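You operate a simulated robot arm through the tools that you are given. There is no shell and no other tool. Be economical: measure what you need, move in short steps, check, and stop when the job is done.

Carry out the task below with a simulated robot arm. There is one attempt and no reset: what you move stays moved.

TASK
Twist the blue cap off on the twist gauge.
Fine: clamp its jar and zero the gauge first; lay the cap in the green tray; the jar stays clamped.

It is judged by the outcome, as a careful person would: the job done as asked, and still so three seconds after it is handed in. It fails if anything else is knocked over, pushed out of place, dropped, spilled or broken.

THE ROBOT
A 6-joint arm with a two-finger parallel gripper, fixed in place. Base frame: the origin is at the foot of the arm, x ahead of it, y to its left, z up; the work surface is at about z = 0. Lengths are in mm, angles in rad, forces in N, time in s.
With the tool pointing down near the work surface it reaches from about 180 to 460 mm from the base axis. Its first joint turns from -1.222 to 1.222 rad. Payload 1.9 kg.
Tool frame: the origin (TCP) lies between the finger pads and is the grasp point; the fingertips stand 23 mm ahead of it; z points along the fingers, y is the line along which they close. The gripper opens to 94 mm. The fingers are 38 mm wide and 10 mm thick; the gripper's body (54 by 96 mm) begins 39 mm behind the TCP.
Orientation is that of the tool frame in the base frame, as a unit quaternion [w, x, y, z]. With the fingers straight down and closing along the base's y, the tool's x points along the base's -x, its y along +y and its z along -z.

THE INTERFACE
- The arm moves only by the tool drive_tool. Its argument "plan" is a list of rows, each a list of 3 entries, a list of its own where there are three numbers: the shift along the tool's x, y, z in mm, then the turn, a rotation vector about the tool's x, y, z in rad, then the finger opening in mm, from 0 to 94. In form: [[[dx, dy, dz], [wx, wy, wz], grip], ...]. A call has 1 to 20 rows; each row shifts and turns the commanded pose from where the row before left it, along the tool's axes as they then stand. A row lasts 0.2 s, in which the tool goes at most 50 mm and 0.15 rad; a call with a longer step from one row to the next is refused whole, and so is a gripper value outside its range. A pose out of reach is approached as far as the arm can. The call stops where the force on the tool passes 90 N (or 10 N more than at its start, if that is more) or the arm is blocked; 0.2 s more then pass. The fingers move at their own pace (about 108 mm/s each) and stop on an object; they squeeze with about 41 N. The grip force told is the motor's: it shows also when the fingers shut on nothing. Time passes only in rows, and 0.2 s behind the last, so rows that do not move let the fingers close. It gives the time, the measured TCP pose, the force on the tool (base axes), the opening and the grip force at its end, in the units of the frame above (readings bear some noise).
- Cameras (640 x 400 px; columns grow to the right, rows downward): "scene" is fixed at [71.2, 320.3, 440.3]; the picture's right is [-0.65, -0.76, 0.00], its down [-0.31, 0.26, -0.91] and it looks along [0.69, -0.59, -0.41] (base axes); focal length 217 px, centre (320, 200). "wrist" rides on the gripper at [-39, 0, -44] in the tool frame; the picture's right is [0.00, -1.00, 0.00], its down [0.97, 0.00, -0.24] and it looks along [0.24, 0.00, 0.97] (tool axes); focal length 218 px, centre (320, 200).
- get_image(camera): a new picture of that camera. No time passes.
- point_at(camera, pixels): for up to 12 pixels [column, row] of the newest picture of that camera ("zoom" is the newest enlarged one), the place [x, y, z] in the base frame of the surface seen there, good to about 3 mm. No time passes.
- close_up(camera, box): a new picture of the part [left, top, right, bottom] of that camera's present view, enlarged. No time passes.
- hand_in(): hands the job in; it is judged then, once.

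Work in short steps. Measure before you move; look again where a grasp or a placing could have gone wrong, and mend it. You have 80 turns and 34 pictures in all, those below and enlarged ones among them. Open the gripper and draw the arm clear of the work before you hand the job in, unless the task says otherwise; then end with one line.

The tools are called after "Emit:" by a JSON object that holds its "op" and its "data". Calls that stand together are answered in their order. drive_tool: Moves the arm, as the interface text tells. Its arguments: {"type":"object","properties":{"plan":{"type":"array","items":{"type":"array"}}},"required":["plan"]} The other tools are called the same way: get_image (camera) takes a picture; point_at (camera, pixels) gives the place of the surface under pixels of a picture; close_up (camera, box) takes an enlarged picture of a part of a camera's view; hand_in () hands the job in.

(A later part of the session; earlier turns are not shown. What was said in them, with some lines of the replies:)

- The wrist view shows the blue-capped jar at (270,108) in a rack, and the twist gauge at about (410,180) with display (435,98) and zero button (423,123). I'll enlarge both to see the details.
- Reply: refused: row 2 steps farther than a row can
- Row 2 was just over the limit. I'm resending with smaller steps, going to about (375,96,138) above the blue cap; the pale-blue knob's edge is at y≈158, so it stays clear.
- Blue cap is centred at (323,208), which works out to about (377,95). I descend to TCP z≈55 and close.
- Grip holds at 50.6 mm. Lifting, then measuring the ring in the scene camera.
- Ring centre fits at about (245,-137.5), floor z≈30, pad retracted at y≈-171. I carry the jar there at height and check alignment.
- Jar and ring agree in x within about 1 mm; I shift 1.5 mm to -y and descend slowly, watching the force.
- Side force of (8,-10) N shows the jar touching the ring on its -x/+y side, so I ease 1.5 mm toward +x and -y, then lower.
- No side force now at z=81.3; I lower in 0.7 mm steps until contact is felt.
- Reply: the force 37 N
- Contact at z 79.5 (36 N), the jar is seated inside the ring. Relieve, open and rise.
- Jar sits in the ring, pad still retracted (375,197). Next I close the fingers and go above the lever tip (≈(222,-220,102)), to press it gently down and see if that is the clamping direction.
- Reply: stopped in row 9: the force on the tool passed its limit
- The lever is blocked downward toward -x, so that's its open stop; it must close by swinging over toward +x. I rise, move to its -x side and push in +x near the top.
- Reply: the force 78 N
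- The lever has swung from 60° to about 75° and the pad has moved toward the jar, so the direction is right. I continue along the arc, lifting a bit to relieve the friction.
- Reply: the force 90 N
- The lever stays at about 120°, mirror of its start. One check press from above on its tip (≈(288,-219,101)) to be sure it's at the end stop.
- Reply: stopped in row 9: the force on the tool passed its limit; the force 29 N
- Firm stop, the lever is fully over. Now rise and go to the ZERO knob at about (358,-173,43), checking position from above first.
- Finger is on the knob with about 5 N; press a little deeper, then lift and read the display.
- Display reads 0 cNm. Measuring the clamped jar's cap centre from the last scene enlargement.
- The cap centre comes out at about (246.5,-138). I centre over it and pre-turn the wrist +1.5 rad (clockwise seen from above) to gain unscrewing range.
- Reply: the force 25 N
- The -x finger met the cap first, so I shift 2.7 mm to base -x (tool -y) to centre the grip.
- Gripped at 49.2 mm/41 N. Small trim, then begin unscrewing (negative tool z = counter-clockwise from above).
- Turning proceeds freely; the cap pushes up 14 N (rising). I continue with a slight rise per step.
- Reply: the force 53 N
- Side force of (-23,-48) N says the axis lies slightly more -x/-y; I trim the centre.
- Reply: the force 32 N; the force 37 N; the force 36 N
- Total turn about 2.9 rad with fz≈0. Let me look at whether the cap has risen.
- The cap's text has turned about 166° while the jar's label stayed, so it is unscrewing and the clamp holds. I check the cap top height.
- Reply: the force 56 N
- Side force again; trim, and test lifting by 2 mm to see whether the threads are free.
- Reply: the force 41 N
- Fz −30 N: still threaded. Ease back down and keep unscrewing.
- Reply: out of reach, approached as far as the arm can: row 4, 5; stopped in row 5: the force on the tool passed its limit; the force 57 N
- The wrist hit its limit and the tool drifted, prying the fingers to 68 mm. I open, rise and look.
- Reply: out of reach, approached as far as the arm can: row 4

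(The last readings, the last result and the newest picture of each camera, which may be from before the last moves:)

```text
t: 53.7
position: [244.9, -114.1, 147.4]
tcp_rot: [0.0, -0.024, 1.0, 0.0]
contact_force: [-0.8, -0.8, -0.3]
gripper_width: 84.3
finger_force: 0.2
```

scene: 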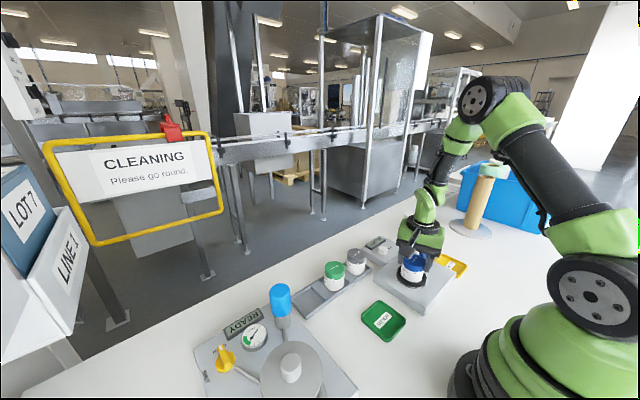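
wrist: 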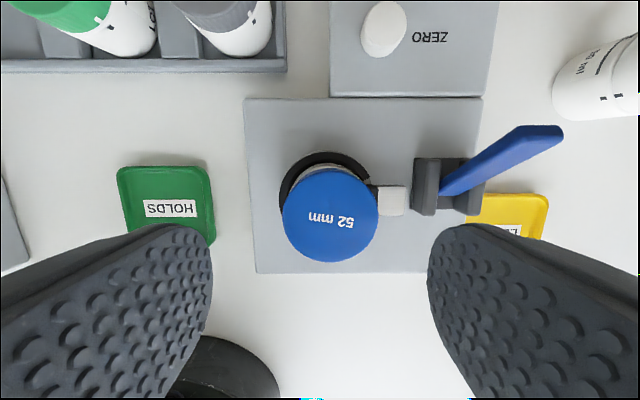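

Tool level again at θ≈0. Re-centre above the cap at (246,-138) and pre-turn +1.5 rad again.

Emit:
{"op": "drive_tool", "data": {"plan": [[[-1.1, -23.9, 0], [0, 0, 0], 76], [[0, 0, 0], [0, 0, 0.15], 76], [[0, 0, 0], [0, 0, 0.15], 76], [[0, 0, 0], [0, 0, 0.15], 76], [[0, 0, 0], [0, 0, 0.15], 76], [[0, 0, 0], [0, 0, 0.15], 76], [[0, 0, 0], [0, 0, 0.15], 76], [[0, 0, 0], [0, 0, 0.15], 76], [[0, 0, 0], [0, 0, 0.15], 76], [[0, 0, 0], [0, 0, 0.15], 76], [[0, 0, 0], [0, 0, 0.15], 76], [[0, 0, 0], [0, 0, 0.12], 76], [[0, 0, 0], [0, 0, 0], 76]]}}

```text
t: 56.5
position: [248.3, -137.1, 148.8]
tcp_rot: [0.0, 0.707, 0.707, 0.0]
contact_force: [0.4, -0.3, 0.0]
gripper_width: 76.0
finger_force: 0.1
```

Emit:
{"op": "drive_tool", "data": {"plan": [[[-1, -1.5, 25], [0, 0, 0], 70], [[0, 0, 25], [0, 0, 0], 70], [[0, 0, 5.5], [0, 0, 0], 70], [[0, 0, 0], [0, 0, 0], 70], [[0, 0, 0], [0, 0, 0], 45], [[0, 0, 0], [0, 0, 0], 45], [[0, 0, 0], [0, 0, 0], 45]]}}

```text
t: 58.1
position: [246.2, -138.8, 92.8]
tcp_rot: [0.002, 0.706, 0.708, 0.001]
contact_force: [11.3, -0.1, 0.0]
gripper_width: 49.2
finger_force: 41.0
```

Emit:
{"op": "drive_tool", "data": {"plan": [[[0, 0.7, 0], [0, 0, 0], 45], [[0, 0, -0.1], [0, 0, -0.12], 45], [[0, 0, -0.1], [0, 0, -0.12], 45], [[0, 0, -0.1], [0, 0, -0.12], 45], [[0, 0, -0.1], [0, 0, -0.12], 45], [[0, 0, -0.1], [0, 0, -0.12], 45], [[0, 0, -0.1], [0, 0, -0.12], 45], [[0, 0, -0.1], [0, 0, -0.12], 45], [[0, 0, -0.1], [0, 0, -0.12], 45], [[0, 0, 0], [0, 0, 0], 45]]}}

```text
t: 60.3
position: [247.2, -138.0, 93.8]
tcp_rot: [-0.001, 0.299, 0.954, 0.0]
contact_force: [-36.9, -25.7, -1.6]
gripper_width: 49.7
finger_force: 41.2
```

Emit:
{"op": "drive_tool", "data": {"plan": [[[0.3, -2, 0], [0, 0, 0], 45], [[0, 0, -0.1], [0, 0, -0.12], 45], [[0, 0, -0.1], [0, 0, -0.12], 45], [[0, 0, -0.1], [0, 0, -0.12], 45], [[0, 0, -0.1], [0, 0, -0.12], 45], [[0, 0, -0.1], [0, 0, -0.12], 45], [[0, 0, -0.1], [0, 0, -0.12], 45], [[0, 0, 0], [0, 0, 0], 45]]}}

```text
t: 62.1
position: [245.8, -139.7, 94.7]
tcp_rot: [0.0, -0.058, 0.998, 0.0]
contact_force: [-11.7, -0.2, -0.7]
gripper_width: 49.3
finger_force: 41.7
```

Low forces now (total about 5.3 rad). Test lift 2 mm.

Emit:
{"op": "drive_tool", "data": {"plan": [[[0, 0, -1], [0, 0, 0], 45], [[0, 0, -1], [0, 0, 0], 45], [[0, 0, 0], [0, 0, 0], 45]]}}

```text
t: 62.9
position: [246.1, -140.5, 95.6]
tcp_rot: [0.001, -0.057, 0.998, 0.0]
contact_force: [-4.9, -1.4, -0.6]
gripper_width: 49.2
finger_force: 41.1
```

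No pull force on lifting, so it appears free. A bit more turn, then lift a few mm while checking force.

Emit:
{"op": "drive_tool", "data": {"plan": [[[0, 0, -0.2], [0, 0, -0.12], 45], [[0, 0, -0.2], [0, 0, -0.12], 45], [[0, 0, -0.2], [0, 0, -0.12], 45], [[0, 0, -0.2], [0, 0, -0.12], 45], [[0, 0, -1.5], [0, 0, 0], 45], [[0, 0, -1.5], [0, 0, 0], 45], [[0, 0, -1.5], [0, 0, 0], 45], [[0, 0, 0], [0, 0, 0], 45]]}}

Emit:
{"op": "close_up", "data": {"camera": "scene", "box": [360, 210, 460, 290]}}

```text
t: 64.7
position: [247.1, -139.4, 102.3]
tcp_rot: [0.0, -0.293, 0.956, -0.001]
contact_force: [-0.1, -0.2, 0.9]
gripper_width: 49.2
finger_force: 40.8
```

```text
5.00 times, centred on (410, 250) of scene
```

zoom: 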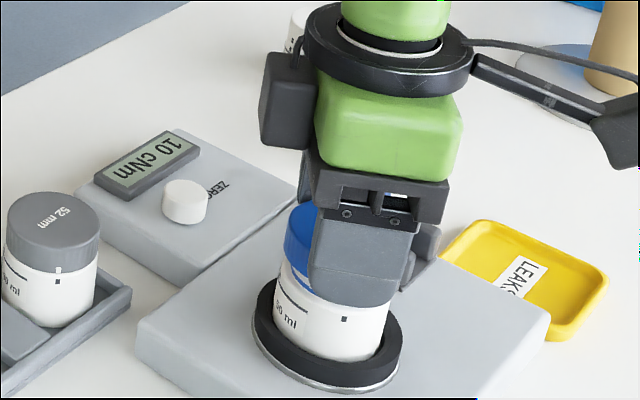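

Force is zero and the cap is free. I lift it clear, and measure the green tray from the stored scene picture.

Emit:
{"op": "drive_tool", "data": {"plan": [[[0, 0, -3], [0, 0, 0], 45], [[0, 0, -5], [0, 0, 0], 45], [[0, 0, -20], [0, 0, 0], 45], [[0, 0, -30], [0, 0, 0], 45], [[0, 0, 0], [0, 0, 0], 45]]}}

Emit:
{"op": "point_at", "data": {"camera": "scene", "pixels": [[363, 319], [380, 301], [405, 321], [388, 340], [383, 319], [372, 310], [394, 311], [397, 332], [374, 331], [392, 325], [385, 336], [366, 318]]}}

```text
t: 65.9
position: [244.4, -140.0, 159.2]
tcp_rot: [0.001, -0.292, 0.956, 0.0]
contact_force: [0.7, 0.1, -1.5]
gripper_width: 49.0
finger_force: 40.9
```

```text
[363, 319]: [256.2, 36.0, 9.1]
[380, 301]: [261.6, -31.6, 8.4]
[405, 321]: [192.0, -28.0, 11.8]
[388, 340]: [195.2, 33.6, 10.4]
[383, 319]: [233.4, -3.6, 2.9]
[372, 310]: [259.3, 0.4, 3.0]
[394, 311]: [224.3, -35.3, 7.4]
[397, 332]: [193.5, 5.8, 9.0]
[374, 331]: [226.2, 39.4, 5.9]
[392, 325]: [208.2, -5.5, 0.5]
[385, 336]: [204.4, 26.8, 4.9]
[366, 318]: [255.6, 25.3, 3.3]
```

Tray spans about 66 mm with a 10 mm rim; the fingers around the cap (70 mm) won't fit inside, and they reach below the cap. So I'll first set the cap on free table at (229,85), regrip it higher, then lay it on the tray floor.

Emit:
{"op": "drive_tool", "data": {"plan": [[[0, 0, 0], [0, 0, -0.14], 45], [[0, 0, 0], [0, 0, -0.14], 45], [[0, 0, 0], [0, 0, -0.14], 45], [[0, 0, 0], [0, 0, -0.14], 45], [[0, 0, 0], [0, 0, -0.14], 45], [[0, 0, 0], [0, 0, -0.14], 45], [[0, 0, 0], [0, 0, -0.14], 45], [[-40, 3, 0], [0, 0, 0], 45], [[-45, 3, 0], [0, 0, 0], 45], [[-45, 3, 0], [0, 0, 0], 45], [[-45, 3, 0], [0, 0, 0], 45], [[-45, 3, 0], [0, 0, 0], 45], [[-5, 0, 0], [0, 0, 0], 45], [[0, 0, 40], [0, 0, 0], 45], [[0, 0, 40], [0, 0, 0], 45], [[0, 0, 0], [0, 0, 0], 45]]}}

```text
t: 69.3
position: [229.7, 85.1, 79.8]
tcp_rot: [0.0, 0.708, -0.707, -0.001]
contact_force: [0.2, 0.3, -0.1]
gripper_width: 49.3
finger_force: 41.2
```

Emit:
{"op": "drive_tool", "data": {"plan": [[[0, 0, 30], [0, 0, 0], 45], [[0, 0, 20], [0, 0, 0], 45], [[0, 0, 2], [0, 0, 0], 45], [[0, 0, 1.5], [0, 0, 0], 45], [[0, 0, 0], [0, 0, 0], 45]]}}

```text
t: 70.5
position: [230.6, 85.6, 26.2]
tcp_rot: [0.0, 0.708, -0.706, 0.0]
contact_force: [0.2, -0.6, 0.2]
gripper_width: 49.3
finger_force: 40.9
```

Emit:
{"op": "drive_tool", "data": {"plan": [[[0, 0, 1], [0, 0, 0], 45], [[0, 0, 1], [0, 0, 0], 45], [[0, 0, 0], [0, 0, 0], 45]]}}

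```text
t: 71.3
position: [230.1, 85.0, 23.7]
tcp_rot: [-0.001, 0.708, -0.706, -0.001]
contact_force: [-0.2, -0.3, 0.1]
gripper_width: 49.1
finger_force: 40.6
```

Fingertips are at the table; release gently, raise 9 mm and regrip the cap's upper part.

Emit:
{"op": "drive_tool", "data": {"plan": [[[0, 0, 0], [0, 0, 0], 54], [[0, 0, 0], [0, 0, 0], 60], [[0, 0, 0], [0, 0, 0], 60], [[0, 0, -9], [0, 0, 0], 60], [[0, 0, 0], [0, 0, 0], 60], [[0, 0, 0], [0, 0, 0], 45], [[0, 0, 0], [0, 0, 0], 45], [[0, 0, 0], [0, 0, 0], 45]]}}

```text
t: 73.1
position: [229.4, 85.0, 33.0]
tcp_rot: [0.0, 0.708, -0.706, 0.0]
contact_force: [0.0, 0.7, 2.9]
gripper_width: 49.2
finger_force: 41.2
```

Regripped (49.2 mm). Lift, carry over the tray centre (229,-0.5) and look.

Emit:
{"op": "drive_tool", "data": {"plan": [[[0, 0, -15], [0, 0, 0], 45], [[0, 0, -25], [0, 0, 0], 45], [[28, 0, 0], [0, 0, 0], 45], [[29, 0, 0], [0, 0, 0], 45], [[28.5, 0, 0], [0, 0, 0], 45], [[0, 0, 15], [0, 0, 0], 45], [[0, 0, 0], [0, 0, 0], 45]]}}

Emit:
{"op": "close_up", "data": {"camera": "scene", "box": [330, 250, 450, 350]}}

```text
t: 74.7
position: [228.9, 0.3, 60.1]
tcp_rot: [0.0, 0.708, -0.707, 0.0]
contact_force: [0.2, -0.5, -0.2]
gripper_width: 49.2
finger_force: 40.9
```

```text
4.00 times, centred on (390, 300) of scene
```

zoom: 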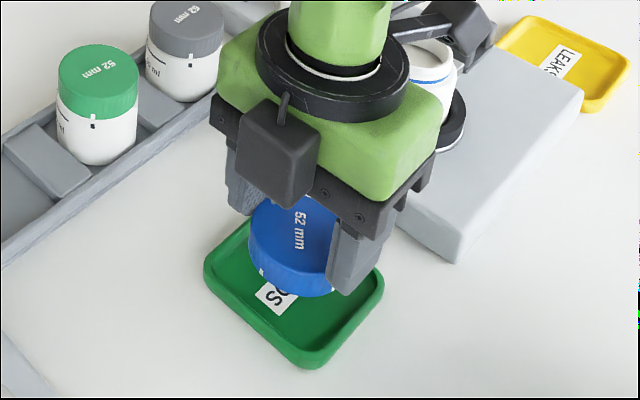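

Emit:
{"op": "point_at", "data": {"camera": "zoom", "pixels": [[207, 270], [312, 360], [380, 285], [240, 235], [260, 318], [350, 325], [285, 290], [290, 335], [340, 300]]}}

```text
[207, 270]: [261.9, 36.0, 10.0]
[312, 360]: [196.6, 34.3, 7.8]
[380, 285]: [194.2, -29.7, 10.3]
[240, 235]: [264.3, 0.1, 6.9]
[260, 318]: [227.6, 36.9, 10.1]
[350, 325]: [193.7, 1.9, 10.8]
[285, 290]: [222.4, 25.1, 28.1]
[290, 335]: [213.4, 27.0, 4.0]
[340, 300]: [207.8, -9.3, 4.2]
```

Aligned (tray centre ≈(228.5,0)). Lower until the cap touches the tray floor at about TCP z 36.

Emit:
{"op": "drive_tool", "data": {"plan": [[[0, 0, 12], [0, 0, 0], 45], [[0, 0, 9], [0, 0, 0], 45], [[0, 0, 1], [0, 0, 0], 45], [[0, 0, 1], [0, 0, 0], 45], [[0, 0, 0], [0, 0, 0], 45]]}}

```text
t: 75.9
position: [230.9, 0.5, 35.2]
tcp_rot: [-0.001, 0.708, -0.706, 0.0]
contact_force: [-10.5, 2.8, 36.8]
gripper_width: 49.4
finger_force: 40.6
```

Contact at z 35 (37 N), as expected. Relieve, open slightly, rise clear.

Emit:
{"op": "drive_tool", "data": {"plan": [[[0, 0, -1], [0, 0, 0], 45], [[0, 0, 0], [0, 0, 0], 45], [[0, 0, 0], [0, 0, 0], 60], [[0, 0, 0], [0, 0, 0], 60], [[0, 0, -15], [0, 0, 0], 62], [[0, 0, -40], [0, 0, 0], 70], [[0, 0, -45], [0, 0, 0], 80], [[0, 0, -45], [0, 0, 0], 90], [[-40, 0, -10], [0, 0, 0], 90], [[-40, 0, 0], [0, 0, 0], 90], [[0, 0, 0], [0, 0, 0], 90]]}}

Emit:
{"op": "get_image", "data": {"camera": "scene"}}

```text
t: 78.3
position: [232.3, 79.6, 191.9]
tcp_rot: [0.0, 0.708, -0.707, 0.0]
contact_force: [-0.8, -0.3, -0.1]
gripper_width: 90.0
finger_force: 0.0
```

```text
0 pictures are left
```

scene: 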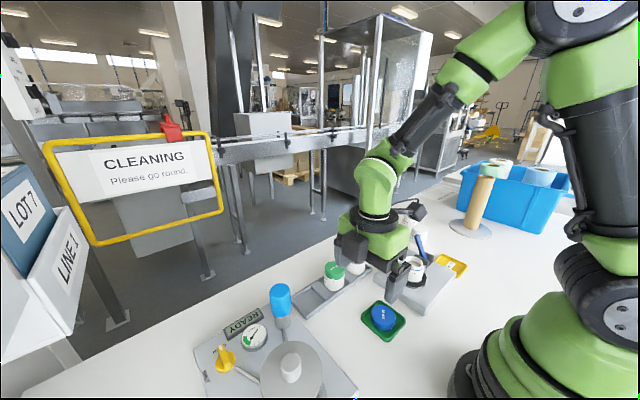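

The cap lies in the green tray at (383,317); I check its height and the jar.

Emit:
{"op": "point_at", "data": {"camera": "scene", "pixels": [[383, 310], [376, 313], [391, 316], [384, 320], [414, 265], [421, 245], [366, 325], [402, 318]]}}

```text
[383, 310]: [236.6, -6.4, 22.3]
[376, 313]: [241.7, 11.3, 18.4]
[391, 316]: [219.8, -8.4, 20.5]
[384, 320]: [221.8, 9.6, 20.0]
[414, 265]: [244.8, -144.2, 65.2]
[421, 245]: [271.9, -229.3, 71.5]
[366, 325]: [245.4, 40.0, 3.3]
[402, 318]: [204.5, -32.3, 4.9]
```

The cap lies flat (top z≈20) and central in the tray, the jar is still in the clamp with the lever over, and the arm is clear with the gripper open.

Emit:
{"op": "hand_in", "data": {}}

```text
The job is handed in.
```

The blue cap is off and lying flat in the green tray. I clamped the jar and zeroed the gauge (it read 0 cNm) before twisting, and the jar is still clamped. The gauge last read 10 cNm. During the unscrewing the wrist hit its turning limit and pried the fingers open; the jar, clamp and lever stayed in place, and I regripped to finish.
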